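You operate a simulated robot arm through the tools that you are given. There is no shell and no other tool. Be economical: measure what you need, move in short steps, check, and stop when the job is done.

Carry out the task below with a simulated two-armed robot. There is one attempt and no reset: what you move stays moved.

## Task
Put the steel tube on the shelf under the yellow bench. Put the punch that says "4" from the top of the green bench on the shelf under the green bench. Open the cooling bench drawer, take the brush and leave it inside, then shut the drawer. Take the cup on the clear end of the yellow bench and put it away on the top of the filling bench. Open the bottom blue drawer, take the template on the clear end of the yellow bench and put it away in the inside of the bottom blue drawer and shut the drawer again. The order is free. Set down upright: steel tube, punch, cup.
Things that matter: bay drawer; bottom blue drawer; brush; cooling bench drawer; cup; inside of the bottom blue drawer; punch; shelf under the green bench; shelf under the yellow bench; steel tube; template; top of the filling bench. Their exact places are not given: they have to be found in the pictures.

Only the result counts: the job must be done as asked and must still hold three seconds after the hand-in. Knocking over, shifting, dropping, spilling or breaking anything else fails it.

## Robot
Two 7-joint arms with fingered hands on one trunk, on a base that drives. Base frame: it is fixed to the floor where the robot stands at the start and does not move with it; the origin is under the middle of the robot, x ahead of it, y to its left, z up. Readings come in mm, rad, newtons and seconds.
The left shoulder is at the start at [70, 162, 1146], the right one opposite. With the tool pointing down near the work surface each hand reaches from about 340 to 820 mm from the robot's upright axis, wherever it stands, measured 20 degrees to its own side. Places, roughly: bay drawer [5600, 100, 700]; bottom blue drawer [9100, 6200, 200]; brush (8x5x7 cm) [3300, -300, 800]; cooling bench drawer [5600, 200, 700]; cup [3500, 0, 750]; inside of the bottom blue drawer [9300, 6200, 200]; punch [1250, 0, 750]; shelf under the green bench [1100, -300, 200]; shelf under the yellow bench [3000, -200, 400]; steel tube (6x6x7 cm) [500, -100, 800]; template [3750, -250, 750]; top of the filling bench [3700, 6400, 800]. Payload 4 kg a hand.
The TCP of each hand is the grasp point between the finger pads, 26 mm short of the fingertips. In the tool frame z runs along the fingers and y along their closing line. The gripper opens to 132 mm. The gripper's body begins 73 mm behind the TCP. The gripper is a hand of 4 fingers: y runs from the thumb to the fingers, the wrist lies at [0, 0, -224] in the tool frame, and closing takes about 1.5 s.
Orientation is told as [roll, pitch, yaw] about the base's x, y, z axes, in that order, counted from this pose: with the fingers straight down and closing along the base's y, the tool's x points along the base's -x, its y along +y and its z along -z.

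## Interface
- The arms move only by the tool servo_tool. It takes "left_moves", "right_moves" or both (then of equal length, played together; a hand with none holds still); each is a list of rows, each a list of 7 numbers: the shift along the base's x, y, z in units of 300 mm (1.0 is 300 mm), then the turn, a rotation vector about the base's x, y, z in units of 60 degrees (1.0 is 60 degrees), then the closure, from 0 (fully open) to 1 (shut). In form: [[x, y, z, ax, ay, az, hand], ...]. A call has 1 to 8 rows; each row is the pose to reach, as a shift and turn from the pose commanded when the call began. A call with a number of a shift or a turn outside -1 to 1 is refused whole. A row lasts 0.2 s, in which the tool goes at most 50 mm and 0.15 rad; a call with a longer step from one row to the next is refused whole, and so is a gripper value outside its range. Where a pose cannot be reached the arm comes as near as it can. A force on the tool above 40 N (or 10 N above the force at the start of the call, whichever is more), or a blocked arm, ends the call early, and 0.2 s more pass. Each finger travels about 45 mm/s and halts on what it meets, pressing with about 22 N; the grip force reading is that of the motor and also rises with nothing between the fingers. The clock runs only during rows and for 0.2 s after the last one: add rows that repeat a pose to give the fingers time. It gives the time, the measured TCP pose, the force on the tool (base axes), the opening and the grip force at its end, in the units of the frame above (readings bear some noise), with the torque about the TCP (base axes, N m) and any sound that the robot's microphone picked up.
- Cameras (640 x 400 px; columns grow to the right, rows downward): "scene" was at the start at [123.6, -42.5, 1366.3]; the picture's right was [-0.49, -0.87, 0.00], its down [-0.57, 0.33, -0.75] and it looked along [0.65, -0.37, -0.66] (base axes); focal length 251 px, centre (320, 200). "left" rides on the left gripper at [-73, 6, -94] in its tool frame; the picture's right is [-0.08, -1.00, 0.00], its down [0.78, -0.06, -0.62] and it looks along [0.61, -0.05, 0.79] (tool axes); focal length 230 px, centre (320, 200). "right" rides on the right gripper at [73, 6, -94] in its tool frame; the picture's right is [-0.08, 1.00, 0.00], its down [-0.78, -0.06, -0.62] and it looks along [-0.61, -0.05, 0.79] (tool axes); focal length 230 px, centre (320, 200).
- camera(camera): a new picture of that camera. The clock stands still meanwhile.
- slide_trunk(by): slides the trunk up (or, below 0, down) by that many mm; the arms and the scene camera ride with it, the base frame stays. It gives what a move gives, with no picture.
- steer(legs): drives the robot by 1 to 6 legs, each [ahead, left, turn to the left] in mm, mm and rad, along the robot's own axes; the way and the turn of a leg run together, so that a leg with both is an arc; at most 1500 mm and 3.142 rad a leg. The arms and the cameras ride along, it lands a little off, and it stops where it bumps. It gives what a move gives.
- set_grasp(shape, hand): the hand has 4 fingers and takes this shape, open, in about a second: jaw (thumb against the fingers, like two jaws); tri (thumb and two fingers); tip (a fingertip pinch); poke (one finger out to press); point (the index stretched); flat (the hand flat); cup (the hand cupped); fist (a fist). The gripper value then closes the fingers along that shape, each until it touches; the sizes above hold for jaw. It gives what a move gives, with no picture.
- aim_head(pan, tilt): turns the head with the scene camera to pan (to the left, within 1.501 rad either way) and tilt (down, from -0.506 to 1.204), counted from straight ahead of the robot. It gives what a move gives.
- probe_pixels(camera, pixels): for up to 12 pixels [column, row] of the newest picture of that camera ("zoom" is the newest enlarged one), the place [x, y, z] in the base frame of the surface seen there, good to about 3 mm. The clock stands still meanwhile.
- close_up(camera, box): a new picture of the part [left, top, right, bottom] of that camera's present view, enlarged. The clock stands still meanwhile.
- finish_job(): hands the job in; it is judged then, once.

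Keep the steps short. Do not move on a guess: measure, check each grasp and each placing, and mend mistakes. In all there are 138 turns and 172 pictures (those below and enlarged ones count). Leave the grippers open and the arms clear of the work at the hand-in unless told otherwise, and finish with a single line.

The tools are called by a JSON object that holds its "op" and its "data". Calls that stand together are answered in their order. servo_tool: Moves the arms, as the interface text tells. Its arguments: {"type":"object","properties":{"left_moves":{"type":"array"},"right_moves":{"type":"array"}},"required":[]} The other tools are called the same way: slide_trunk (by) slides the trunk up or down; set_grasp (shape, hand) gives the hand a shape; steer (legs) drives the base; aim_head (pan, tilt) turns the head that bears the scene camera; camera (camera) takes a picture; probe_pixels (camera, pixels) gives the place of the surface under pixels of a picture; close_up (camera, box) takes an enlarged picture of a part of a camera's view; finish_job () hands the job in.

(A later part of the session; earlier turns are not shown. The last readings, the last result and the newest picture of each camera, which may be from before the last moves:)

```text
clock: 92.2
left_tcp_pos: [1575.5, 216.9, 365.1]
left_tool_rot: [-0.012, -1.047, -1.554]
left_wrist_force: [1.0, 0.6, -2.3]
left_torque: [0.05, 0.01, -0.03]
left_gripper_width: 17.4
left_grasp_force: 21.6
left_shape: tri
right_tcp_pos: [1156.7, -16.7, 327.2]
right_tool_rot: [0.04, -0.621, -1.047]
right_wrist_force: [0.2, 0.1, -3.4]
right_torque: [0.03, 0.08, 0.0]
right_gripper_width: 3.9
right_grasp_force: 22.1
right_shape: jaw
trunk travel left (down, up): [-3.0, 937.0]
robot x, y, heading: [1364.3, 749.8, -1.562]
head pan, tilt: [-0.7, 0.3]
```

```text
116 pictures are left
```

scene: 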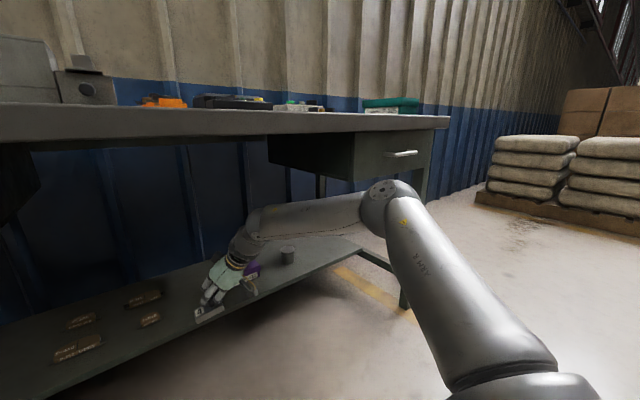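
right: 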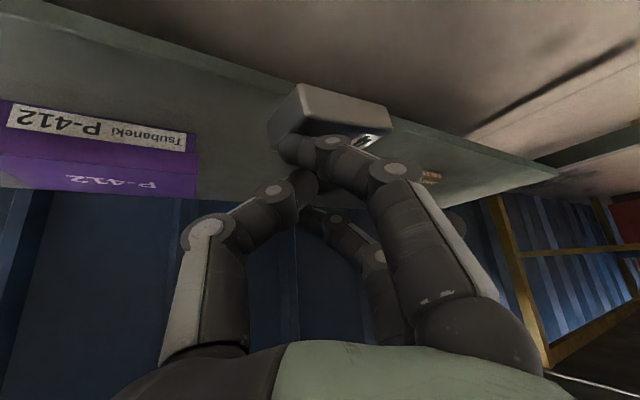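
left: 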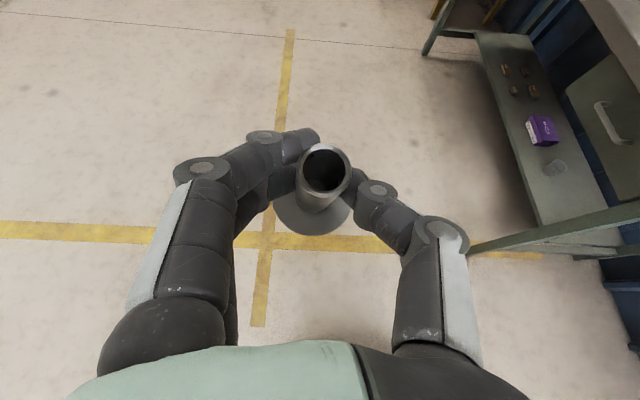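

Fine. Drive the last 108 ahead and 20 left.

{"op": "steer", "data": {"legs": [[108, 20, 0]]}}

{"op": "aim_head", "data": {"pan": -0.3, "tilt": 0.35}}

{"op": "close_up", "data": {"camera": "scene", "box": [120, 200, 420, 400]}}

{"op": "camera", "data": {"camera": "right"}}

```text
clock: 93.4
left_tcp_pos: [1597.6, 107.9, 365.5]
left_tool_rot: [-0.01, -1.045, -1.55]
left_wrist_force: [-0.6, 0.1, -2.2]
left_torque: [0.04, 0.04, -0.01]
left_gripper_width: 17.2
left_grasp_force: 21.8
left_shape: tri
right_tcp_pos: [1179.9, -126.1, 326.8]
right_tool_rot: [0.039, -0.621, -1.044]
right_wrist_force: [0.3, -0.3, -5.1]
right_torque: [0.04, 0.12, 0.0]
right_gripper_width: 3.6
right_grasp_force: 22.2
right_shape: jaw
trunk travel left (down, up): [-3.0, 937.0]
robot x, y, heading: [1388.2, 635.9, -1.557]
head pan, tilt: [-0.7, 0.3]
```

```text
clock: 94.3
left_tcp_pos: [1598.1, 107.8, 366.0]
left_tool_rot: [-0.014, -1.044, -1.549]
left_wrist_force: [-0.1, 0.3, -1.9]
left_torque: [0.04, 0.0, -0.01]
left_gripper_width: 17.5
left_grasp_force: 22.0
left_shape: tri
right_tcp_pos: [1181.1, -126.8, 326.9]
right_tool_rot: [0.041, -0.62, -1.043]
right_wrist_force: [-0.4, -0.7, -3.6]
right_torque: [0.03, 0.07, -0.01]
right_gripper_width: 4.0
right_grasp_force: 22.3
right_shape: jaw
trunk travel left (down, up): [-3.0, 937.0]
robot x, y, heading: [1387.1, 637.9, -1.554]
head pan, tilt: [-0.3, 0.351]
```

```text
2.00 times, centred on (270, 300) of scene
```

zoom: 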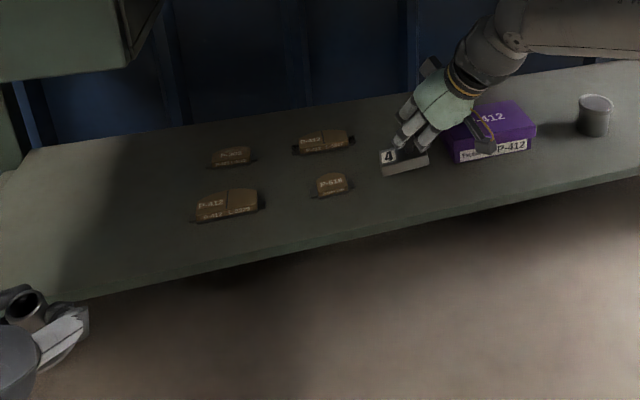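

```text
114 pictures are left
```

right: 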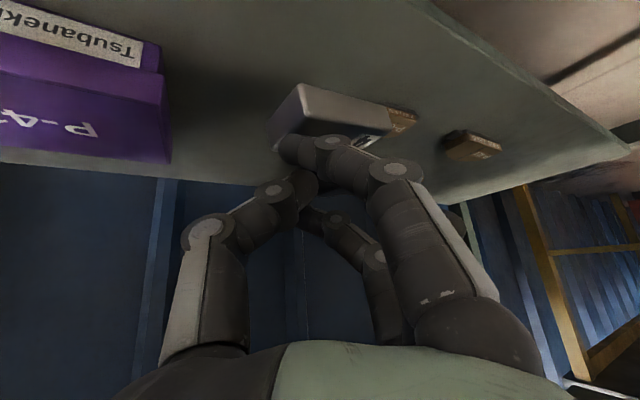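

Over a free spot between the brown pieces and the purple box. Lower ~64 mm, then feel for the shelf.

{"op": "servo_tool", "data": {"right_moves": [[0, 0, -0.06, 0, 0, 0, 1], [0, 0, -0.12, 0, 0, 0, 1], [0, 0, -0.18, 0, 0, 0, 1], [0, 0, -0.205, 0, 0, 0, 1], [0, 0, -0.215, 0, 0, 0, 1], [0, 0, -0.222, 0, 0, 0, 1], [0, 0, -0.228, 0, 0, 0, 1]]}}

{"op": "close_up", "data": {"camera": "scene", "box": [240, 230, 400, 330]}}

```text
clock: 95.9
left_tcp_pos: [1597.3, 109.1, 365.4]
left_tool_rot: [-0.012, -1.046, -1.549]
left_wrist_force: [-0.2, 0.1, -3.1]
left_torque: [0.05, 0.01, -0.02]
left_gripper_width: 17.5
left_grasp_force: 21.7
left_shape: tri
right_tcp_pos: [1173.6, -116.1, 265.2]
right_tool_rot: [0.037, -0.622, -1.043]
right_wrist_force: [-1.0, -0.2, 1.6]
right_torque: [0.05, -0.15, -0.02]
right_gripper_width: 3.8
right_grasp_force: 22.2
right_shape: jaw
right hand out of reach, approached as far as the arm can: row 3, 4, 5, 6, 7
trunk travel left (down, up): [-3.0, 937.0]
robot x, y, heading: [1386.4, 634.9, -1.555]
head pan, tilt: [-0.3, 0.351]
```

```text
4.00 times, centred on (320, 280) of scene
```

zoom: 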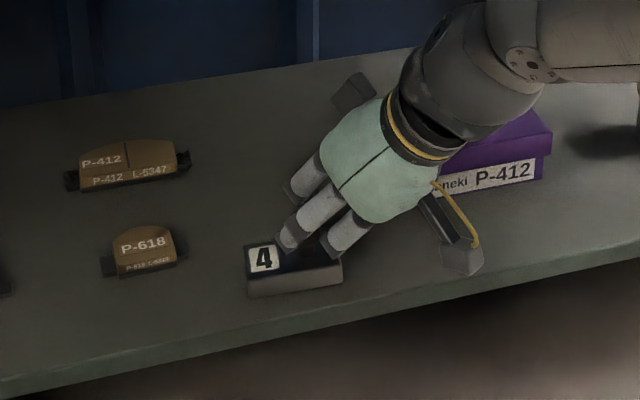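

Load is off the hand (force went from −4 to +1.6 N): touching the shelf. Probe the block's corners for level.

{"op": "probe_pixels", "data": {"camera": "zoom", "pixels": [[250, 276], [338, 264], [252, 292], [338, 282], [255, 250], [330, 250], [290, 300], [200, 310]]}}

```text
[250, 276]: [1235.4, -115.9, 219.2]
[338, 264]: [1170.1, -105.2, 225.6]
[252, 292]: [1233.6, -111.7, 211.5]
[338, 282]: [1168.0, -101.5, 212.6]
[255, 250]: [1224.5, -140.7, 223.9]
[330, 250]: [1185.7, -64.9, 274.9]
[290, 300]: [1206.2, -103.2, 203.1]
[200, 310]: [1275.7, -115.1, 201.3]
```

Nearly flat (few mm). Lower the trunk the last 3 mm and open gently to 0.6.

{"op": "slide_trunk", "data": {"by": -3}}

{"op": "servo_tool", "data": {"right_moves": [[0, 0, 0, 0, 0, 0, 0.9], [0, 0, 0, 0, 0, 0, 0.8], [0, 0, 0, 0, 0, 0, 0.7], [0, 0, 0, 0, 0, 0, 0.6], [0, 0, 0, 0, 0, 0, 0.55], [0, 0, 0, 0, 0, 0, 0.55]]}}

{"op": "close_up", "data": {"camera": "scene", "box": [240, 230, 400, 330]}}

{"op": "close_up", "data": {"camera": "right", "box": [180, 50, 480, 260]}}

```text
clock: 96.4
left_tcp_pos: [1597.3, 107.4, 363.1]
left_tool_rot: [-0.012, -1.045, -1.551]
left_wrist_force: [-0.2, -0.1, -2.3]
left_torque: [0.05, 0.0, -0.02]
left_gripper_width: 17.2
left_grasp_force: 22.1
left_shape: tri
right_tcp_pos: [1174.2, -116.2, 261.2]
right_tool_rot: [0.037, -0.623, -1.043]
right_wrist_force: [-1.4, -0.4, 1.6]
right_torque: [0.03, -0.22, 0.0]
right_gripper_width: 3.9
right_grasp_force: 21.8
right_shape: jaw
trunk travel left (down, up): [0.0, 940.0]
robot x, y, heading: [1383.4, 637.9, -1.561]
head pan, tilt: [-0.3, 0.351]
```

```text
clock: 97.8
left_tcp_pos: [1596.5, 108.1, 363.2]
left_tool_rot: [-0.01, -1.046, -1.549]
left_wrist_force: [-1.1, -0.3, -3.0]
left_torque: [0.05, 0.01, -0.03]
left_gripper_width: 17.2
left_grasp_force: 21.9
left_shape: tri
right_tcp_pos: [1174.2, -115.3, 262.1]
right_tool_rot: [0.038, -0.621, -1.042]
right_wrist_force: [-0.1, -0.2, -0.1]
right_torque: [0.02, 0.01, 0.03]
right_gripper_width: 58.4
right_grasp_force: 0.0
right_shape: jaw
trunk travel left (down, up): [0.0, 940.0]
robot x, y, heading: [1384.2, 637.7, -1.557]
head pan, tilt: [-0.3, 0.351]
```

```text
4.00 times, centred on (320, 280) of scene
```

zoom: 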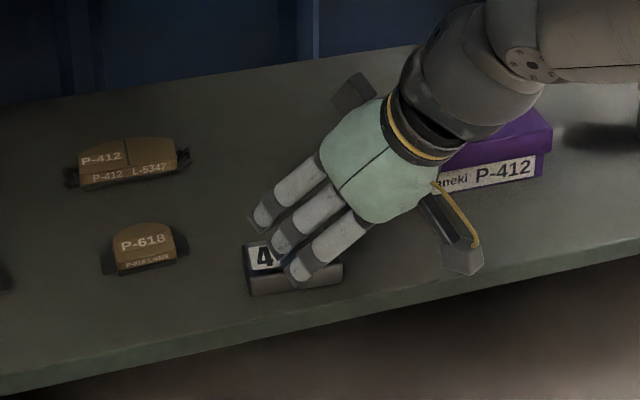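

```text
1.90 times, centred on (330, 155) of right
```

zoom: 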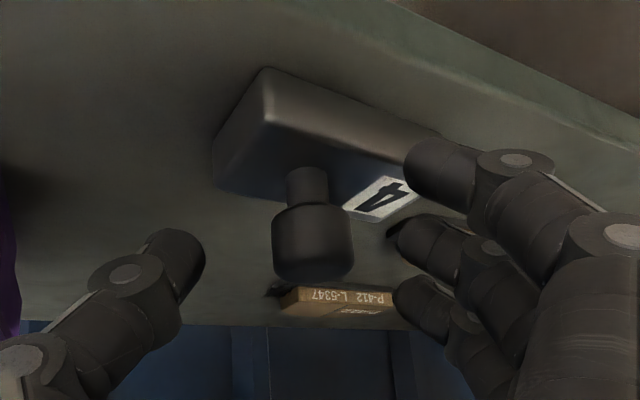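

Punch stands flat and released. Withdraw along the tool axis, then back the base out.

{"op": "servo_tool", "data": {"right_moves": [[-0.02, 0.04, 0.06, 0, 0, 0, 0.55], [-0.04, 0.09, 0.13, 0, 0, 0, 0.55], [-0.06, 0.14, 0.2, 0, 0, 0, 0.55], [-0.08, 0.2, 0.28, 0, 0, 0, 0.55]]}}

{"op": "steer", "data": {"legs": [[-450, 0, 0]]}}

{"op": "aim_head", "data": {"pan": 0.1, "tilt": 0.35}}

{"op": "camera", "data": {"camera": "scene"}}

{"op": "aim_head", "data": {"pan": 0.9, "tilt": 0.35}}

{"op": "camera", "data": {"camera": "scene"}}

```text
clock: 98.8
left_tcp_pos: [1597.9, 108.0, 362.7]
left_tool_rot: [-0.012, -1.044, -1.55]
left_wrist_force: [-0.1, 0.1, -2.3]
left_torque: [0.02, 0.0, -0.01]
left_gripper_width: 17.5
left_grasp_force: 22.1
left_shape: tri
right_tcp_pos: [1151.8, -54.6, 345.5]
right_tool_rot: [0.04, -0.62, -1.044]
right_wrist_force: [-0.4, 0.0, -0.1]
right_torque: [0.02, -0.01, -0.02]
right_gripper_width: 58.5
right_grasp_force: 0.0
right_shape: jaw
trunk travel left (down, up): [0.0, 940.0]
robot x, y, heading: [1387.2, 640.5, -1.556]
head pan, tilt: [-0.3, 0.351]
```

```text
clock: 101.5
left_tcp_pos: [1592.2, 561.9, 363.3]
left_tool_rot: [-0.012, -1.046, -1.551]
left_wrist_force: [0.3, -0.9, -2.4]
left_torque: [0.06, 0.03, 0.04]
left_gripper_width: 17.3
left_grasp_force: 22.3
left_shape: tri
right_tcp_pos: [1144.2, 398.8, 345.9]
right_tool_rot: [0.037, -0.619, -1.044]
right_wrist_force: [-0.3, 1.6, 0.0]
right_torque: [0.0, 0.01, 0.0]
right_gripper_width: 58.6
right_grasp_force: 0.1
right_shape: jaw
trunk travel left (down, up): [0.0, 940.0]
robot x, y, heading: [1377.8, 1087.9, -1.559]
head pan, tilt: [-0.3, 0.351]
```

```text
clock: 102.4
left_tcp_pos: [1591.2, 563.5, 362.8]
left_tool_rot: [-0.012, -1.045, -1.549]
left_wrist_force: [0.4, 0.4, -2.6]
left_torque: [0.02, 0.0, -0.01]
left_gripper_width: 17.3
left_grasp_force: 21.6
left_shape: tri
right_tcp_pos: [1146.0, 399.5, 346.3]
right_tool_rot: [0.037, -0.62, -1.045]
right_wrist_force: [-0.5, 0.3, 0.9]
right_torque: [0.02, -0.01, 0.02]
right_gripper_width: 58.7
right_grasp_force: 0.1
right_shape: jaw
trunk travel left (down, up): [0.0, 940.0]
robot x, y, heading: [1382.8, 1091.9, -1.558]
head pan, tilt: [0.099, 0.351]
```

```text
110 pictures are left
```

scene: 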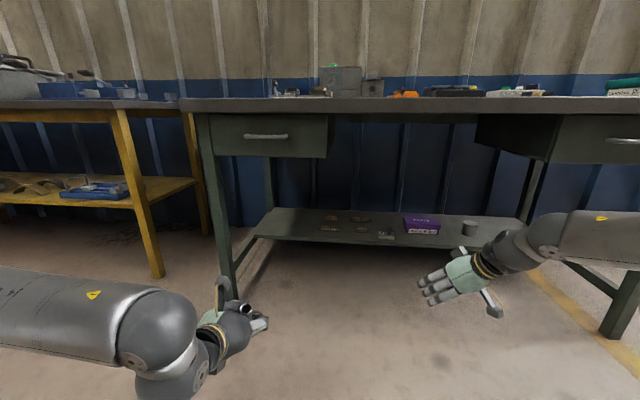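

```text
clock: 103.5
left_tcp_pos: [1591.8, 562.1, 363.1]
left_tool_rot: [-0.012, -1.046, -1.55]
left_wrist_force: [-0.3, 0.9, -1.5]
left_torque: [0.04, 0.0, 0.01]
left_gripper_width: 17.2
left_grasp_force: 21.8
left_shape: tri
right_tcp_pos: [1145.3, 399.4, 346.7]
right_tool_rot: [0.039, -0.621, -1.043]
right_wrist_force: [-0.3, -0.5, 0.1]
right_torque: [0.03, 0.02, 0.01]
right_gripper_width: 58.6
right_grasp_force: 0.1
right_shape: jaw
trunk travel left (down, up): [0.0, 940.0]
robot x, y, heading: [1379.0, 1092.9, -1.561]
head pan, tilt: [0.901, 0.351]
```

```text
109 pictures are left
```

scene: 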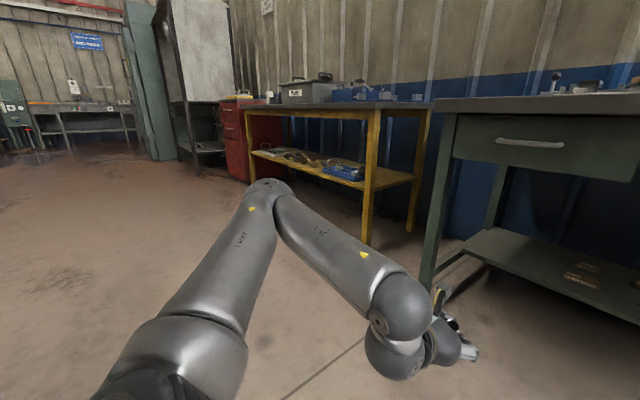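

Punch is fine on the shelf. Raise the trunk 300 and look left along the driving path.

{"op": "slide_trunk", "data": {"by": 320}}

{"op": "aim_head", "data": {"pan": 1.5, "tilt": 0.4}}

{"op": "camera", "data": {"camera": "scene"}}

```text
clock: 106.7
left_tcp_pos: [1591.3, 560.9, 682.3]
left_tool_rot: [-0.012, -1.045, -1.552]
left_wrist_force: [-0.8, -0.7, -2.3]
left_torque: [0.0, 0.01, 0.01]
left_gripper_width: 17.2
left_grasp_force: 21.8
left_shape: tri
right_tcp_pos: [1145.1, 398.2, 666.1]
right_tool_rot: [0.04, -0.62, -1.044]
right_wrist_force: [0.7, 0.1, -0.4]
right_torque: [0.02, -0.01, 0.03]
right_gripper_width: 58.6
right_grasp_force: 0.0
right_shape: jaw
trunk travel left (down, up): [-320.0, 620.0]
robot x, y, heading: [1381.3, 1091.6, -1.554]
head pan, tilt: [0.901, 0.351]
```

```text
clock: 107.7
left_tcp_pos: [1593.3, 562.0, 683.5]
left_tool_rot: [-0.013, -1.045, -1.55]
left_wrist_force: [0.6, -0.4, -1.4]
left_torque: [0.08, 0.01, -0.03]
left_gripper_width: 17.4
left_grasp_force: 21.7
left_shape: tri
right_tcp_pos: [1145.7, 398.8, 665.8]
right_tool_rot: [0.04, -0.619, -1.042]
right_wrist_force: [-0.5, 0.1, -0.5]
right_torque: [-0.01, 0.05, -0.01]
right_gripper_width: 58.8
right_grasp_force: 0.1
right_shape: jaw
trunk travel left (down, up): [-320.0, 620.0]
robot x, y, heading: [1379.9, 1093.1, -1.558]
head pan, tilt: [1.499, 0.4]
```

```text
108 pictures are left
```

scene: 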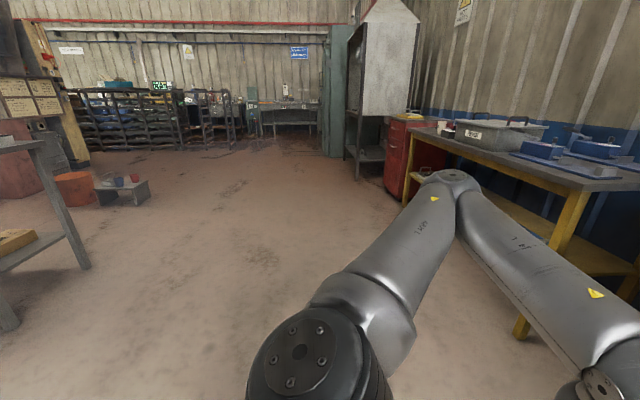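

Probe the table leg and the bench positions to check the lane.

{"op": "probe_pixels", "data": {"camera": "scene", "pixels": [[85, 265], [120, 195], [520, 320], [570, 190], [400, 130], [500, 160], [600, 180], [545, 245], [300, 130], [385, 60]]}}

{"op": "steer", "data": {"legs": [[0, 1350, 0]]}}

{"op": "aim_head", "data": {"pan": 0, "tilt": 0.3}}

{"op": "camera", "data": {"camera": "scene"}}

```text
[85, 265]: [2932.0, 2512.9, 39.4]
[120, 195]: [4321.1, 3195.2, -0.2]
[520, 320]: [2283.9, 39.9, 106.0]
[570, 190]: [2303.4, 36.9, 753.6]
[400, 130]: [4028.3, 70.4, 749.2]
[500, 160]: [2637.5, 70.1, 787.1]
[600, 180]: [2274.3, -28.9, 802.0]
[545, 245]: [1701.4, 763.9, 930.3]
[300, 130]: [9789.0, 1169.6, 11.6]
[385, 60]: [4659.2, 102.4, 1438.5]
```

```text
clock: 114.5
left_tcp_pos: [2966.6, 601.1, 682.9]
left_tool_rot: [-0.015, -1.045, -1.525]
left_wrist_force: [-0.2, -1.3, -1.7]
left_torque: [0.07, -0.02, 0.0]
left_gripper_width: 17.1
left_grasp_force: 21.9
left_shape: tri
right_tcp_pos: [2524.4, 427.4, 665.8]
right_tool_rot: [0.039, -0.619, -1.018]
right_wrist_force: [-0.5, -0.2, -0.1]
right_torque: [0.02, 0.01, -0.02]
right_gripper_width: 58.8
right_grasp_force: 0.1
right_shape: jaw
trunk travel left (down, up): [-320.0, 620.0]
robot x, y, heading: [2742.5, 1125.4, -1.531]
head pan, tilt: [1.499, 0.4]
```

```text
clock: 116.1
left_tcp_pos: [2966.5, 601.5, 683.3]
left_tool_rot: [-0.012, -1.045, -1.525]
left_wrist_force: [-0.3, 0.5, -1.6]
left_torque: [0.04, 0.01, -0.03]
left_gripper_width: 17.5
left_grasp_force: 22.3
left_shape: tri
right_tcp_pos: [2525.2, 428.4, 666.3]
right_tool_rot: [0.038, -0.619, -1.02]
right_wrist_force: [-1.2, 0.0, 0.4]
right_torque: [0.01, 0.01, 0.04]
right_gripper_width: 58.7
right_grasp_force: 0.0
right_shape: jaw
trunk travel left (down, up): [-320.0, 620.0]
robot x, y, heading: [2745.8, 1125.0, -1.529]
head pan, tilt: [0.0, 0.3]
```

```text
107 pictures are left
```

scene: 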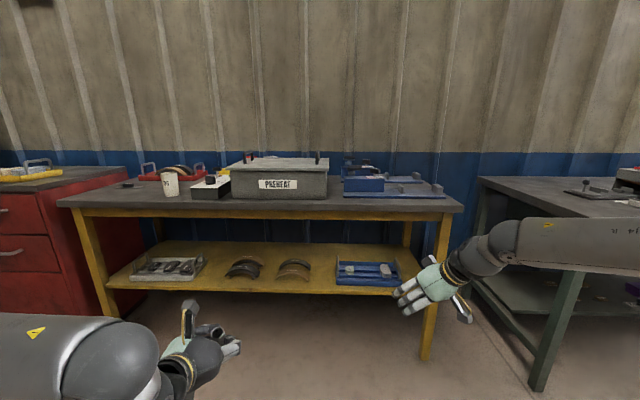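

Yellow bench in view with cup at (170,183). Zoom into shelf and left end.

{"op": "close_up", "data": {"camera": "scene", "box": [90, 225, 430, 315]}}

{"op": "probe_pixels", "data": {"camera": "zoom", "pixels": [[235, 120], [235, 50], [50, 110], [300, 100], [360, 100], [460, 100], [40, 60], [600, 60], [230, 80], [215, 90], [255, 100], [420, 60]]}}

{"op": "close_up", "data": {"camera": "scene", "box": [60, 145, 260, 215]}}

{"op": "probe_pixels", "data": {"camera": "zoom", "pixels": [[355, 90], [355, 150], [335, 95], [375, 95], [215, 120], [240, 122], [490, 115], [440, 150], [280, 100], [390, 85]]}}

```text
1.88 times, centred on (260, 270) of scene
```

zoom: 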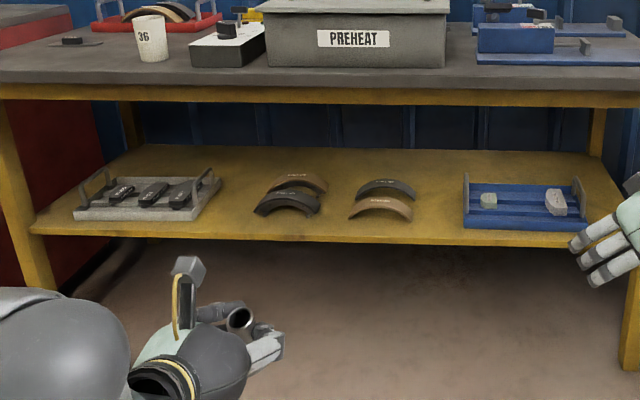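

```text
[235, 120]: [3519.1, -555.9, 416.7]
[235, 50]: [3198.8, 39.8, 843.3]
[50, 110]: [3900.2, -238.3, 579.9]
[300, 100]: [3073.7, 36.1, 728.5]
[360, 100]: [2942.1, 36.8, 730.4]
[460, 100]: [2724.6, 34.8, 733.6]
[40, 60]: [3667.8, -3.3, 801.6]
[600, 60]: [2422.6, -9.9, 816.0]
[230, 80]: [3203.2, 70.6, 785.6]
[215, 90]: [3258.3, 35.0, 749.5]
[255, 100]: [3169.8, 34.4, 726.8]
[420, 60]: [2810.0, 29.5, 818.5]
```

```text
3.20 times, centred on (160, 180) of scene
```

zoom: 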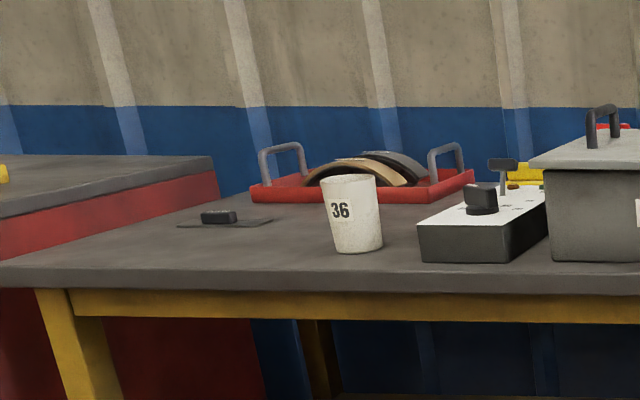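

```text
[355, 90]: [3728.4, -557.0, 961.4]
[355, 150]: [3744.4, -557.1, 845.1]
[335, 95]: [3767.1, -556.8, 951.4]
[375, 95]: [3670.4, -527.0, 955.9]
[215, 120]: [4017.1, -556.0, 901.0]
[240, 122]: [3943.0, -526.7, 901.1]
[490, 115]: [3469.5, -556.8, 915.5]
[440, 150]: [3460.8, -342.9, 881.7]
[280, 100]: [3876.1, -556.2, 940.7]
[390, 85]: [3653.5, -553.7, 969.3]
```

Now probe the shelf spots in the scene picture (arcs/trays) and the cup, template, brush.

{"op": "probe_pixels", "data": {"camera": "scene", "pixels": [[324, 275], [324, 291], [324, 255], [311, 275], [336, 280], [292, 275], [240, 290], [170, 176], [170, 190], [125, 184], [224, 172], [340, 240]]}}

{"op": "close_up", "data": {"camera": "scene", "box": [270, 235, 370, 300]}}

```text
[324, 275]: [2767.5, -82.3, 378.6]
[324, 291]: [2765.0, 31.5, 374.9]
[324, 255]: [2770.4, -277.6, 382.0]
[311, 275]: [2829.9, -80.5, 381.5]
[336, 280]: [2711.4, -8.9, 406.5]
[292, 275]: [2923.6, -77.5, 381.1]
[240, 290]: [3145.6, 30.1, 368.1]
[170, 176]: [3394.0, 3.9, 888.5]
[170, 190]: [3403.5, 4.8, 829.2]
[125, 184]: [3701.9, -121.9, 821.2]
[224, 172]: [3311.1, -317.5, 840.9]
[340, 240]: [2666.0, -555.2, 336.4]
```

```text
6.15 times, centred on (320, 268) of scene
```

zoom: 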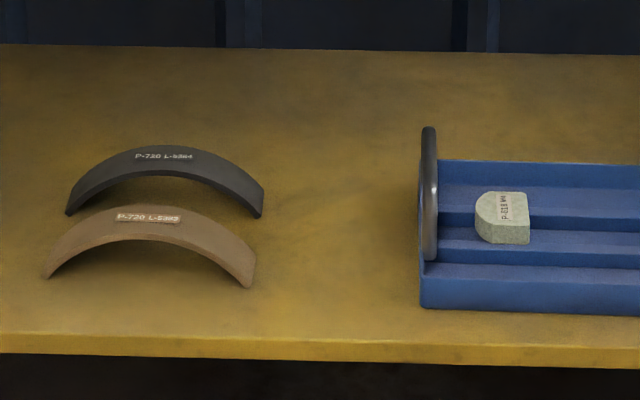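

Shelf z≈380, front edge y≈35; free spot at about (2772,-20) between arcs and blue tray. Retract the right hand, extend the left 120, lower trunk 240.

{"op": "servo_tool", "data": {"right_moves": [[-0.03, 0.13, 0, 0, 0, 0, 0.5], [-0.06, 0.26, 0, 0, 0, 0, 0.4], [-0.09, 0.39, 0, 0, 0, 0, 0.3], [-0.12, 0.52, 0, 0, 0, 0, 0.2], [-0.15, 0.65, 0, 0, 0, 0, 0.2], [-0.18, 0.78, 0, 0, 0, 0, 0.2], [-0.21, 0.9, 0, 0, 0, 0, 0.2]], "left_moves": [[0, -0.06, 0, 0, 0, 0, 1], [0, -0.12, 0, 0, 0, 0, 1], [0, -0.18, 0, 0, 0, 0, 1], [0, -0.24, 0, 0, 0, 0, 1], [0, -0.3, 0, 0, 0, 0, 1], [0, -0.36, 0, 0, 0, 0, 1], [0, -0.4, 0, 0, 0, 0, 1]]}}

{"op": "slide_trunk", "data": {"by": -210}}

{"op": "camera", "data": {"camera": "scene"}}

```text
clock: 117.7
left_tcp_pos: [2965.0, 480.5, 680.4]
left_tool_rot: [-0.011, -1.044, -1.526]
left_wrist_force: [-0.5, 0.5, -2.9]
left_torque: [0.04, 0.01, -0.01]
left_gripper_width: 17.2
left_grasp_force: 22.2
left_shape: tri
right_tcp_pos: [2478.5, 688.0, 665.3]
right_tool_rot: [0.03, -0.612, -0.966]
right_wrist_force: [-0.1, 0.6, 0.1]
right_torque: [0.02, -0.04, 0.02]
right_gripper_width: 105.3
right_grasp_force: 0.1
right_shape: jaw
right hand out of reach, approached as far as the arm can: row 7
trunk travel left (down, up): [-320.0, 620.0]
robot x, y, heading: [2741.8, 1125.6, -1.528]
head pan, tilt: [0.0, 0.3]
```

```text
clock: 120.0
left_tcp_pos: [2966.1, 481.1, 470.4]
left_tool_rot: [-0.012, -1.045, -1.525]
left_wrist_force: [-0.3, -0.2, -2.3]
left_torque: [0.04, 0.03, -0.01]
left_gripper_width: 17.3
left_grasp_force: 22.3
left_shape: tri
right_tcp_pos: [2479.3, 688.3, 455.2]
right_tool_rot: [0.028, -0.614, -0.969]
right_wrist_force: [0.0, 1.2, 0.1]
right_torque: [-0.01, 0.02, 0.0]
right_gripper_width: 105.5
right_grasp_force: 0.1
right_shape: jaw
trunk travel left (down, up): [-110.0, 830.0]
robot x, y, heading: [2742.6, 1126.4, -1.537]
head pan, tilt: [0.0, 0.3]
```

```text
103 pictures are left
```

scene: 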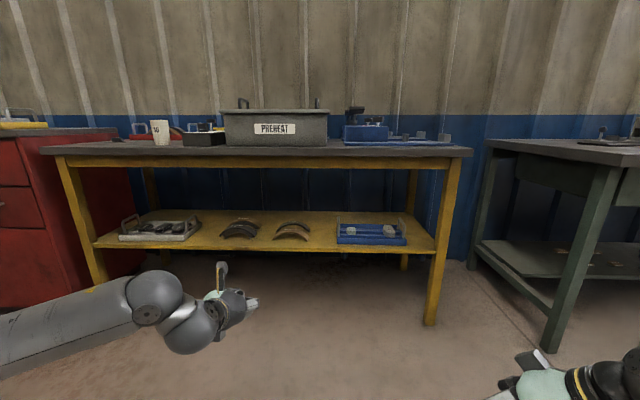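

Drive right 214 and ahead 330, then check.

{"op": "steer", "data": {"legs": [[0, -214, 0], [330, 0, 0]]}}

{"op": "camera", "data": {"camera": "scene"}}

{"op": "camera", "data": {"camera": "left"}}

```text
clock: 123.4
left_tcp_pos: [2761.0, 146.5, 471.1]
left_tool_rot: [-0.012, -1.045, -1.522]
left_wrist_force: [-0.4, 0.4, -2.8]
left_torque: [0.07, 0.02, -0.03]
left_gripper_width: 17.4
left_grasp_force: 21.7
left_shape: tri
right_tcp_pos: [2274.3, 351.6, 455.6]
right_tool_rot: [0.03, -0.613, -0.967]
right_wrist_force: [0.7, -0.5, 0.2]
right_torque: [-0.02, 0.05, 0.03]
right_gripper_width: 105.4
right_grasp_force: 0.1
right_shape: jaw
trunk travel left (down, up): [-110.0, 830.0]
robot x, y, heading: [2535.1, 790.6, -1.526]
head pan, tilt: [0.0, 0.3]
```

```text
102 pictures are left
```

scene: 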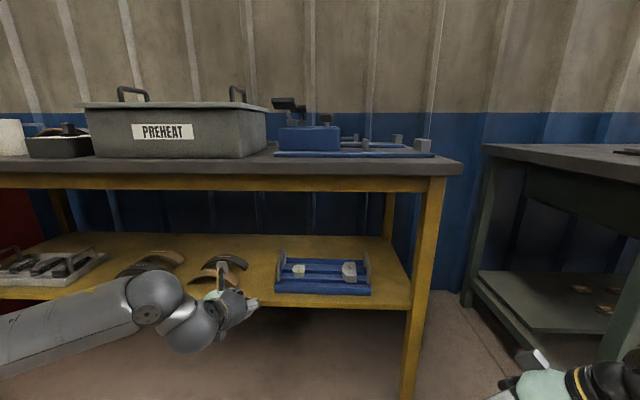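

```text
101 pictures are left
```

left: 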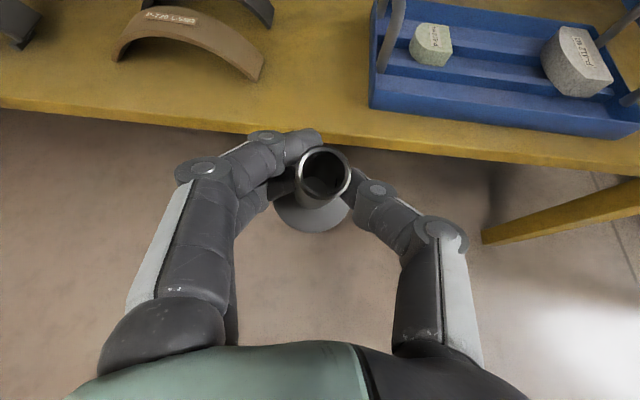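

Aligned with the gap. Probe shelf features in the left view.

{"op": "probe_pixels", "data": {"camera": "left", "pixels": [[260, 75], [370, 106], [320, 100], [310, 128], [330, 60], [323, 148], [323, 215], [272, 30]]}}

```text
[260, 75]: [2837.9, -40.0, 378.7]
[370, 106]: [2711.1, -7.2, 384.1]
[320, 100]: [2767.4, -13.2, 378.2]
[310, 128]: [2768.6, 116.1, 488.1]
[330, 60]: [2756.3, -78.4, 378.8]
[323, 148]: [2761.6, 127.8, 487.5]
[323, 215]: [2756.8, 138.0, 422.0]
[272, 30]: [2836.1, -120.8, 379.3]
```

Shelf z=379, gap x 2711–2838. Drive 152 ahead, 6 left.

{"op": "steer", "data": {"legs": [[152, 6, 0]]}}

{"op": "camera", "data": {"camera": "left"}}

{"op": "camera", "data": {"camera": "scene"}}

```text
clock: 124.8
left_tcp_pos: [2773.0, -5.0, 470.8]
left_tool_rot: [-0.01, -1.046, -1.524]
left_wrist_force: [0.5, 0.1, -1.7]
left_torque: [0.03, -0.01, 0.0]
left_gripper_width: 17.3
left_grasp_force: 21.8
left_shape: tri
right_tcp_pos: [2288.0, 200.6, 456.1]
right_tool_rot: [0.028, -0.612, -0.965]
right_wrist_force: [0.2, -0.4, 0.0]
right_torque: [-0.01, 0.0, -0.01]
right_gripper_width: 105.5
right_grasp_force: 0.2
right_shape: jaw
trunk travel left (down, up): [-110.0, 830.0]
robot x, y, heading: [2551.4, 637.8, -1.534]
head pan, tilt: [0.0, 0.3]
```

```text
100 pictures are left
```

left: 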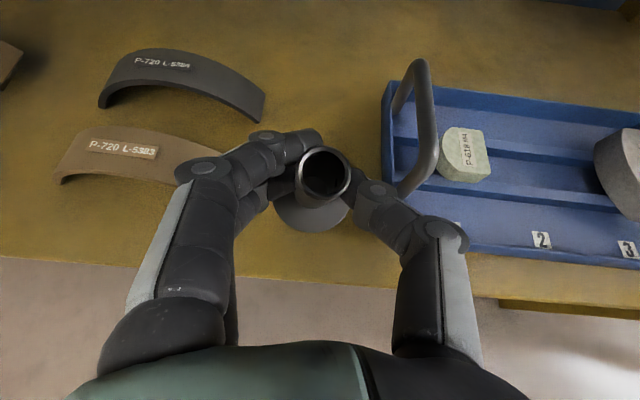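

```text
99 pictures are left
```

scene: 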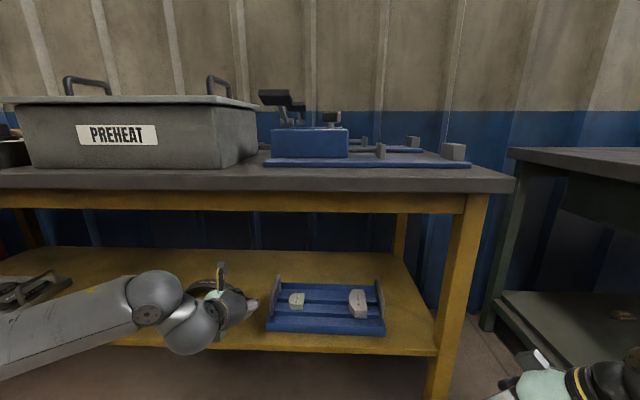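

The thumb side is near the tray; shift 10 mm left and lower 45 mm, watching force.

{"op": "servo_tool", "data": {"left_moves": [[0.033, 0, 0, 0, 0, 0, 1], [0.033, 0, -0.05, 0, 0, 0, 1], [0.033, 0, -0.1, 0, 0, 0, 1], [0.033, 0, -0.13, 0, 0, 0, 1], [0.033, 0, -0.143, 0, 0, 0, 1], [0.033, 0, -0.15, 0, 0, 0, 1], [0.033, 0, -0.155, 0, 0, 0, 1]]}}

{"op": "close_up", "data": {"camera": "left", "box": [150, 90, 500, 290]}}

{"op": "close_up", "data": {"camera": "scene", "box": [190, 250, 290, 350]}}

```text
clock: 126.4
left_tcp_pos: [2781.5, -6.2, 424.7]
left_tool_rot: [-0.013, -1.047, -1.523]
left_wrist_force: [0.5, -3.2, 13.5]
left_torque: [0.08, 0.16, 0.05]
left_gripper_width: 17.9
left_grasp_force: 22.0
left_shape: tri
right_tcp_pos: [2286.4, 200.4, 458.0]
right_tool_rot: [0.027, -0.614, -0.966]
right_wrist_force: [0.9, -0.6, 0.5]
right_torque: [0.01, 0.01, 0.01]
right_gripper_width: 105.4
right_grasp_force: 0.0
right_shape: jaw
trunk travel left (down, up): [-110.0, 830.0]
robot x, y, heading: [2545.1, 640.8, -1.53]
head pan, tilt: [0.0, 0.3]
```

```text
1.83 times, centred on (325, 190) of left
```

zoom: 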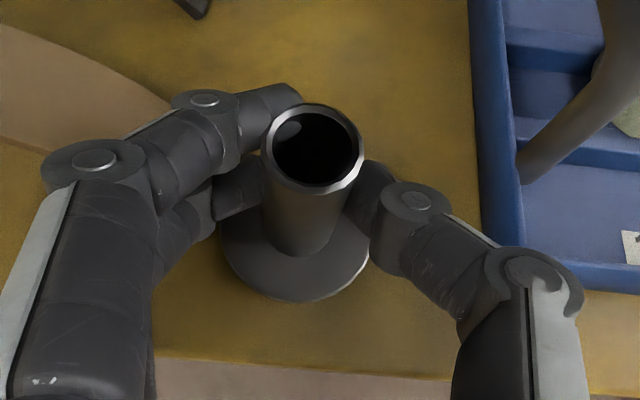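

```text
4.00 times, centred on (240, 300) of scene
```

zoom: 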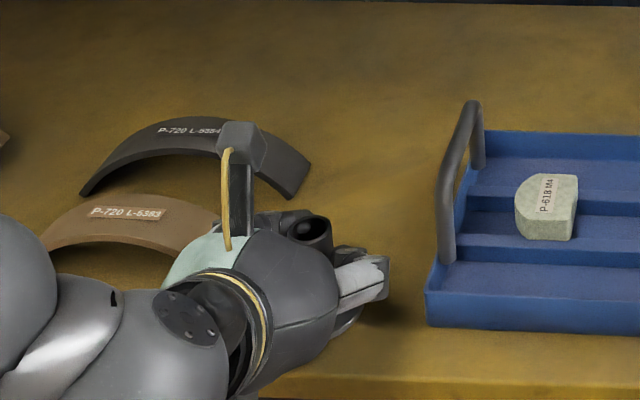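

Tube is on the shelf (13 N contact). Ease off 2 mm and open to 0.7 slowly.

{"op": "servo_tool", "data": {"left_moves": [[0, 0, 0.006, 0, 0, 0, 1], [0, 0, 0.006, 0, 0, 0, 0.9], [0, 0, 0.006, 0, 0, 0, 0.8], [0, 0, 0.006, 0, 0, 0, 0.72], [0, 0, 0.006, 0, 0, 0, 0.68], [0, 0, 0.006, 0, 0, 0, 0.68]]}}

{"op": "close_up", "data": {"camera": "left", "box": [150, 90, 500, 290]}}

```text
clock: 127.8
left_tcp_pos: [2781.7, -5.8, 425.6]
left_tool_rot: [-0.012, -1.045, -1.526]
left_wrist_force: [0.1, -0.7, 0.9]
left_torque: [0.0, 0.03, -0.02]
left_gripper_width: 41.7
left_grasp_force: 0.0
left_shape: tri
right_tcp_pos: [2287.7, 200.5, 455.3]
right_tool_rot: [0.026, -0.615, -0.968]
right_wrist_force: [0.2, 0.6, 0.0]
right_torque: [-0.02, 0.0, 0.02]
right_gripper_width: 105.2
right_grasp_force: 0.1
right_shape: jaw
trunk travel left (down, up): [-110.0, 830.0]
robot x, y, heading: [2547.8, 635.8, -1.531]
head pan, tilt: [0.0, 0.3]
```

```text
1.83 times, centred on (325, 190) of left
```

zoom: 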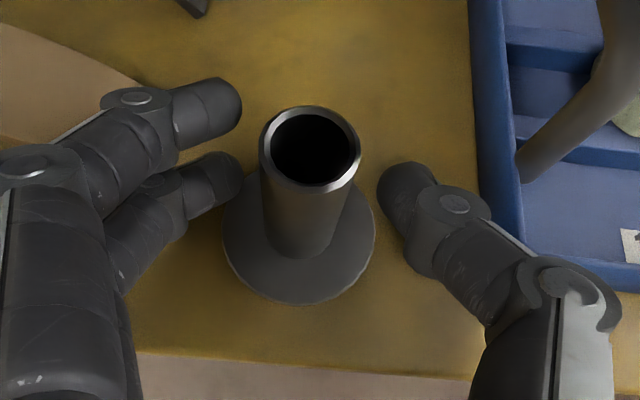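

Tube stands free. Withdraw straight back.

{"op": "servo_tool", "data": {"left_moves": [[0, 0.05, 0.01, 0, 0, 0, 0.68], [0, 0.12, 0.02, 0, 0, 0, 0.68], [0, 0.2, 0.03, 0, 0, 0, 0.68], [0, 0.3, 0.04, 0, 0, 0, 0.68], [0, 0.42, 0.05, 0, 0, 0, 0.6]]}}

{"op": "camera", "data": {"camera": "left"}}

{"op": "steer", "data": {"legs": [[-420, 0, 0]]}}

{"op": "slide_trunk", "data": {"by": 400}}

{"op": "set_grasp", "data": {"hand": "left", "shape": "jaw"}}

{"op": "steer", "data": {"legs": [[0, 700, -0.04]]}}

{"op": "aim_head", "data": {"pan": 0.2, "tilt": 0.4}}

{"op": "camera", "data": {"camera": "scene"}}

```text
clock: 129.0
left_tcp_pos: [2783.0, 122.2, 441.1]
left_tool_rot: [-0.01, -1.049, -1.527]
left_wrist_force: [0.2, -0.1, -0.3]
left_torque: [-0.04, 0.01, 0.02]
left_gripper_width: 52.4
left_grasp_force: 0.0
left_shape: tri
right_tcp_pos: [2286.4, 201.4, 456.5]
right_tool_rot: [0.03, -0.614, -0.968]
right_wrist_force: [-0.5, -0.9, 0.5]
right_torque: [0.01, 0.01, -0.01]
right_gripper_width: 105.5
right_grasp_force: 0.1
right_shape: jaw
trunk travel left (down, up): [-110.0, 830.0]
robot x, y, heading: [2546.6, 639.8, -1.532]
head pan, tilt: [0.0, 0.3]
```

```text
95 pictures are left
```

left: 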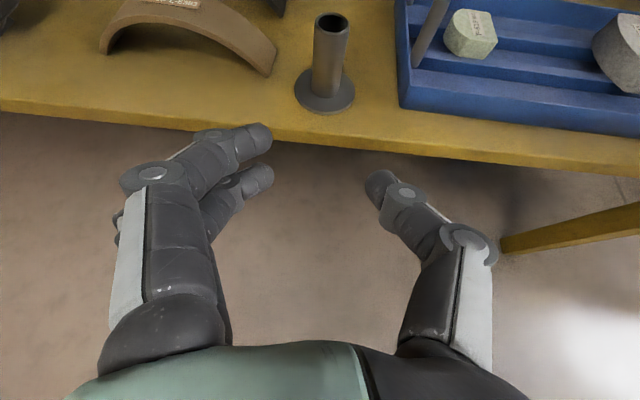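

```text
clock: 131.6
left_tcp_pos: [2766.2, 535.7, 439.2]
left_tool_rot: [-0.014, -1.044, -1.522]
left_wrist_force: [0.3, -0.4, 0.0]
left_torque: [0.02, -0.02, 0.03]
left_gripper_width: 52.1
left_grasp_force: 0.1
left_shape: tri
right_tcp_pos: [2271.1, 615.0, 455.4]
right_tool_rot: [0.028, -0.613, -0.966]
right_wrist_force: [0.3, 0.5, -0.4]
right_torque: [0.04, -0.02, -0.02]
right_gripper_width: 105.4
right_grasp_force: 0.1
right_shape: jaw
trunk travel left (down, up): [-110.0, 830.0]
robot x, y, heading: [2533.5, 1053.0, -1.527]
head pan, tilt: [0.0, 0.3]
```

```text
clock: 135.4
left_tcp_pos: [2767.9, 534.8, 840.0]
left_tool_rot: [-0.012, -1.045, -1.521]
left_wrist_force: [-0.6, 0.2, -0.2]
left_torque: [0.0, -0.03, 0.01]
left_gripper_width: 52.4
left_grasp_force: 0.2
left_shape: tri
right_tcp_pos: [2271.0, 613.7, 856.2]
right_tool_rot: [0.027, -0.615, -0.964]
right_wrist_force: [0.2, 0.1, 0.3]
right_torque: [0.0, -0.01, 0.02]
right_gripper_width: 105.4
right_grasp_force: 0.1
right_shape: jaw
trunk travel left (down, up): [-510.0, 430.0]
robot x, y, heading: [2530.8, 1054.7, -1.528]
head pan, tilt: [0.0, 0.3]
```

```text
clock: 136.3
left_tcp_pos: [2768.2, 535.8, 838.9]
left_tool_rot: [-0.013, -1.045, -1.521]
left_wrist_force: [-0.8, -0.6, 0.4]
left_torque: [0.05, -0.03, 0.01]
left_gripper_width: 132.2
left_grasp_force: 0.1
left_shape: jaw
right_tcp_pos: [2270.4, 614.7, 856.1]
right_tool_rot: [0.029, -0.614, -0.965]
right_wrist_force: [-0.1, 0.9, -0.6]
right_torque: [-0.04, 0.01, -0.03]
right_gripper_width: 105.5
right_grasp_force: 0.1
right_shape: jaw
trunk travel left (down, up): [-510.0, 430.0]
robot x, y, heading: [2529.3, 1055.1, -1.528]
head pan, tilt: [0.0, 0.3]
```

```text
clock: 140.1
left_tcp_pos: [3443.6, 536.4, 839.3]
left_tool_rot: [-0.013, -1.044, -1.57]
left_wrist_force: [0.1, 0.7, -0.3]
left_torque: [-0.05, 0.01, -0.03]
left_gripper_width: 131.9
left_grasp_force: 0.1
left_shape: jaw
right_tcp_pos: [2950.9, 639.5, 856.6]
right_tool_rot: [0.028, -0.614, -1.013]
right_wrist_force: [1.1, 0.1, -0.3]
right_torque: [0.03, 0.0, -0.02]
right_gripper_width: 105.4
right_grasp_force: 0.1
right_shape: jaw
trunk travel left (down, up): [-510.0, 430.0]
robot x, y, heading: [3229.6, 1066.2, -1.58]
head pan, tilt: [0.0, 0.3]
```

```text
clock: 140.9
left_tcp_pos: [3443.3, 537.7, 840.3]
left_tool_rot: [-0.013, -1.047, -1.571]
left_wrist_force: [0.5, 0.1, 0.7]
left_torque: [0.01, 0.02, 0.01]
left_gripper_width: 132.1
left_grasp_force: 0.1
left_shape: jaw
right_tcp_pos: [2952.1, 639.3, 856.3]
right_tool_rot: [0.031, -0.614, -1.014]
right_wrist_force: [-0.5, -0.2, 0.0]
right_torque: [0.0, -0.01, 0.03]
right_gripper_width: 105.4
right_grasp_force: 0.0
right_shape: jaw
trunk travel left (down, up): [-510.0, 430.0]
robot x, y, heading: [3233.8, 1065.5, -1.578]
head pan, tilt: [0.201, 0.4]
```

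```text
94 pictures are left
```

scene: 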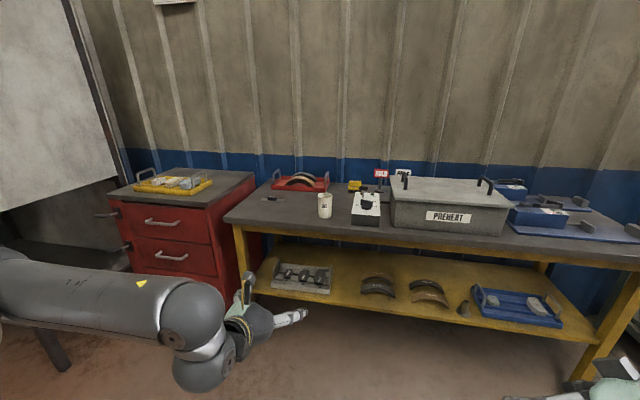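

Tube is in place. Now zoom into the yellow bench top for the cup, template and brush.

{"op": "close_up", "data": {"camera": "scene", "box": [230, 160, 430, 250]}}

{"op": "close_up", "data": {"camera": "scene", "box": [250, 180, 340, 230]}}

{"op": "close_up", "data": {"camera": "scene", "box": [330, 165, 420, 225]}}

{"op": "probe_pixels", "data": {"camera": "scene", "pixels": [[325, 195], [325, 215], [319, 200], [332, 200], [268, 198], [262, 200], [276, 198], [355, 184], [352, 188], [365, 205], [372, 182], [300, 182]]}}

```text
3.20 times, centred on (330, 205) of scene
```

zoom: 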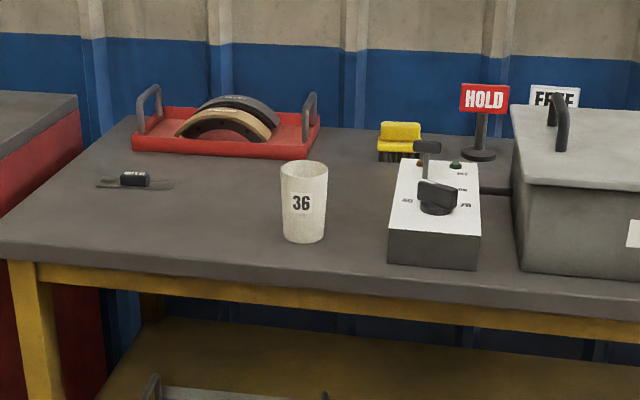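

```text
7.11 times, centred on (295, 205) of scene
```

zoom: 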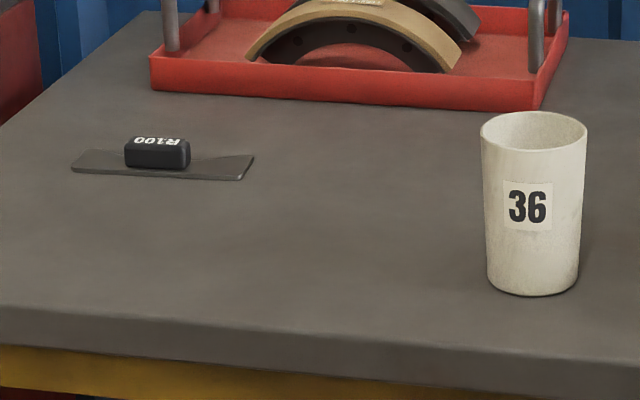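

```text
6.67 times, centred on (375, 195) of scene
```

zoom: 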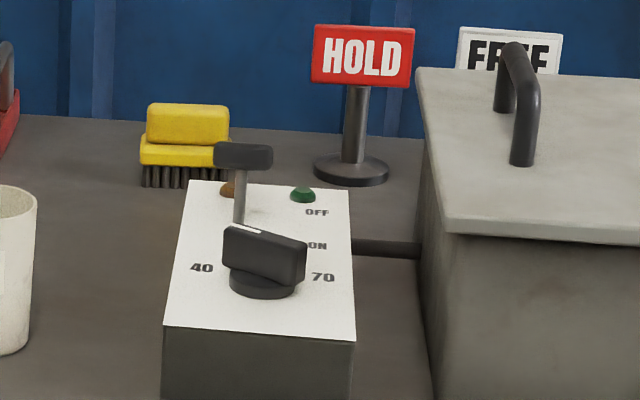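

```text
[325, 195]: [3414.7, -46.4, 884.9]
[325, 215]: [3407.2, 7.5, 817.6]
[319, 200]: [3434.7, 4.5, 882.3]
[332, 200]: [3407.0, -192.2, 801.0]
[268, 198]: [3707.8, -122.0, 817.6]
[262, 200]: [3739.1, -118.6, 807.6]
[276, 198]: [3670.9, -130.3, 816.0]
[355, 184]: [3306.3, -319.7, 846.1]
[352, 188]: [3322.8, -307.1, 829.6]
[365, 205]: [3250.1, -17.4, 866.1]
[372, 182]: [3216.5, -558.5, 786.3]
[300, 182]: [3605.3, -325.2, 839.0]
```

Cup (3410,-22), template handle (3705,-122), brush (3306,-315, behind the control box). Take the brush first with the left hand at 45° tilt. Raise both hands, tilt left, and probe the box lever.

{"op": "servo_tool", "data": {"left_moves": [[0, 0, 0.08, 0.06, 0, 0, 0], [0, 0, 0.16, 0.12, 0, 0, 0], [0, 0, 0.24, 0.18, 0, 0, 0], [0, 0, 0.32, 0.25, 0, 0, 0], [0, 0, 0.4, 0.25, 0, 0, 0], [0, 0, 0.45, 0.25, 0, 0, 0]], "right_moves": [[0, 0, 0.12, 0, 0, 0, 0], [0, 0, 0.24, 0, 0, 0, 0], [0, 0, 0.36, 0, 0, 0, 0], [0, 0, 0.48, 0, 0, 0, 0], [0, 0, 0.6, 0, 0, 0, 0], [0, 0, 0.66, 0, 0, 0, 0]]}}

{"op": "steer", "data": {"legs": [[300, -84, 0]]}}

{"op": "aim_head", "data": {"pan": 0.15, "tilt": 0.55}}

{"op": "camera", "data": {"camera": "scene"}}

{"op": "camera", "data": {"camera": "left"}}

```text
clock: 142.3
left_tcp_pos: [3441.6, 537.9, 975.7]
left_tool_rot: [-0.013, -0.782, -1.571]
left_wrist_force: [-0.5, 0.0, 0.7]
left_torque: [-0.01, -0.03, 0.0]
left_gripper_width: 132.2
left_grasp_force: 0.0
left_shape: jaw
right_tcp_pos: [2951.2, 640.5, 1052.3]
right_tool_rot: [0.031, -0.614, -1.014]
right_wrist_force: [-1.6, 0.8, 0.2]
right_torque: [0.01, 0.01, 0.01]
right_gripper_width: 131.9
right_grasp_force: 0.0
right_shape: jaw
trunk travel left (down, up): [-510.0, 430.0]
robot x, y, heading: [3233.3, 1065.2, -1.58]
head pan, tilt: [0.201, 0.4]
```

```text
clock: 144.3
left_tcp_pos: [3355.1, 241.8, 974.7]
left_tool_rot: [-0.013, -0.784, -1.57]
left_wrist_force: [0.1, -1.4, -0.1]
left_torque: [0.0, 0.01, 0.01]
left_gripper_width: 131.9
left_grasp_force: 0.2
left_shape: jaw
right_tcp_pos: [2865.7, 343.9, 1050.6]
right_tool_rot: [0.029, -0.614, -1.013]
right_wrist_force: [-1.2, 0.2, -0.1]
right_torque: [0.04, -0.01, 0.01]
right_gripper_width: 131.8
right_grasp_force: 0.1
right_shape: jaw
trunk travel left (down, up): [-510.0, 430.0]
robot x, y, heading: [3148.5, 774.2, -1.579]
head pan, tilt: [0.201, 0.4]
```

```text
clock: 145.1
left_tcp_pos: [3354.5, 242.5, 975.9]
left_tool_rot: [-0.013, -0.784, -1.571]
left_wrist_force: [-0.6, 0.1, -0.8]
left_torque: [0.01, 0.01, 0.02]
left_gripper_width: 132.2
left_grasp_force: 0.1
left_shape: jaw
right_tcp_pos: [2865.2, 344.2, 1052.2]
right_tool_rot: [0.028, -0.615, -1.014]
right_wrist_force: [0.4, -0.1, -0.3]
right_torque: [0.0, 0.0, -0.01]
right_gripper_width: 131.9
right_grasp_force: 0.1
right_shape: jaw
trunk travel left (down, up): [-510.0, 430.0]
robot x, y, heading: [3146.8, 771.3, -1.578]
head pan, tilt: [0.15, 0.55]
```

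```text
90 pictures are left
```

scene: 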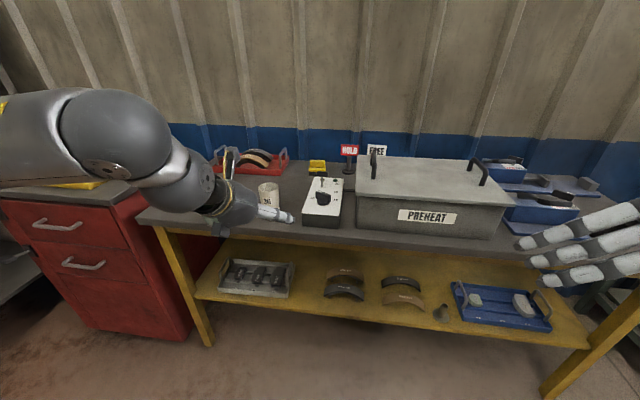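

```text
89 pictures are left
```

left: 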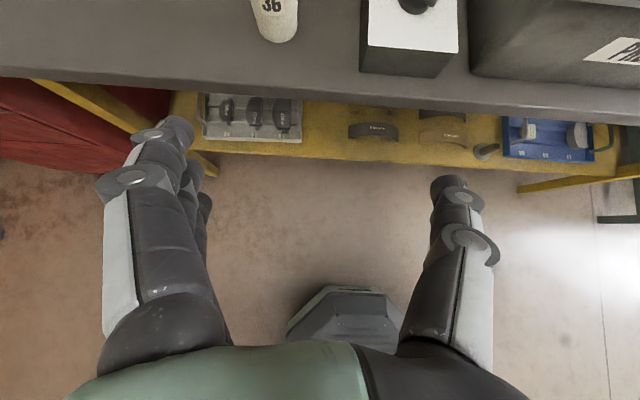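

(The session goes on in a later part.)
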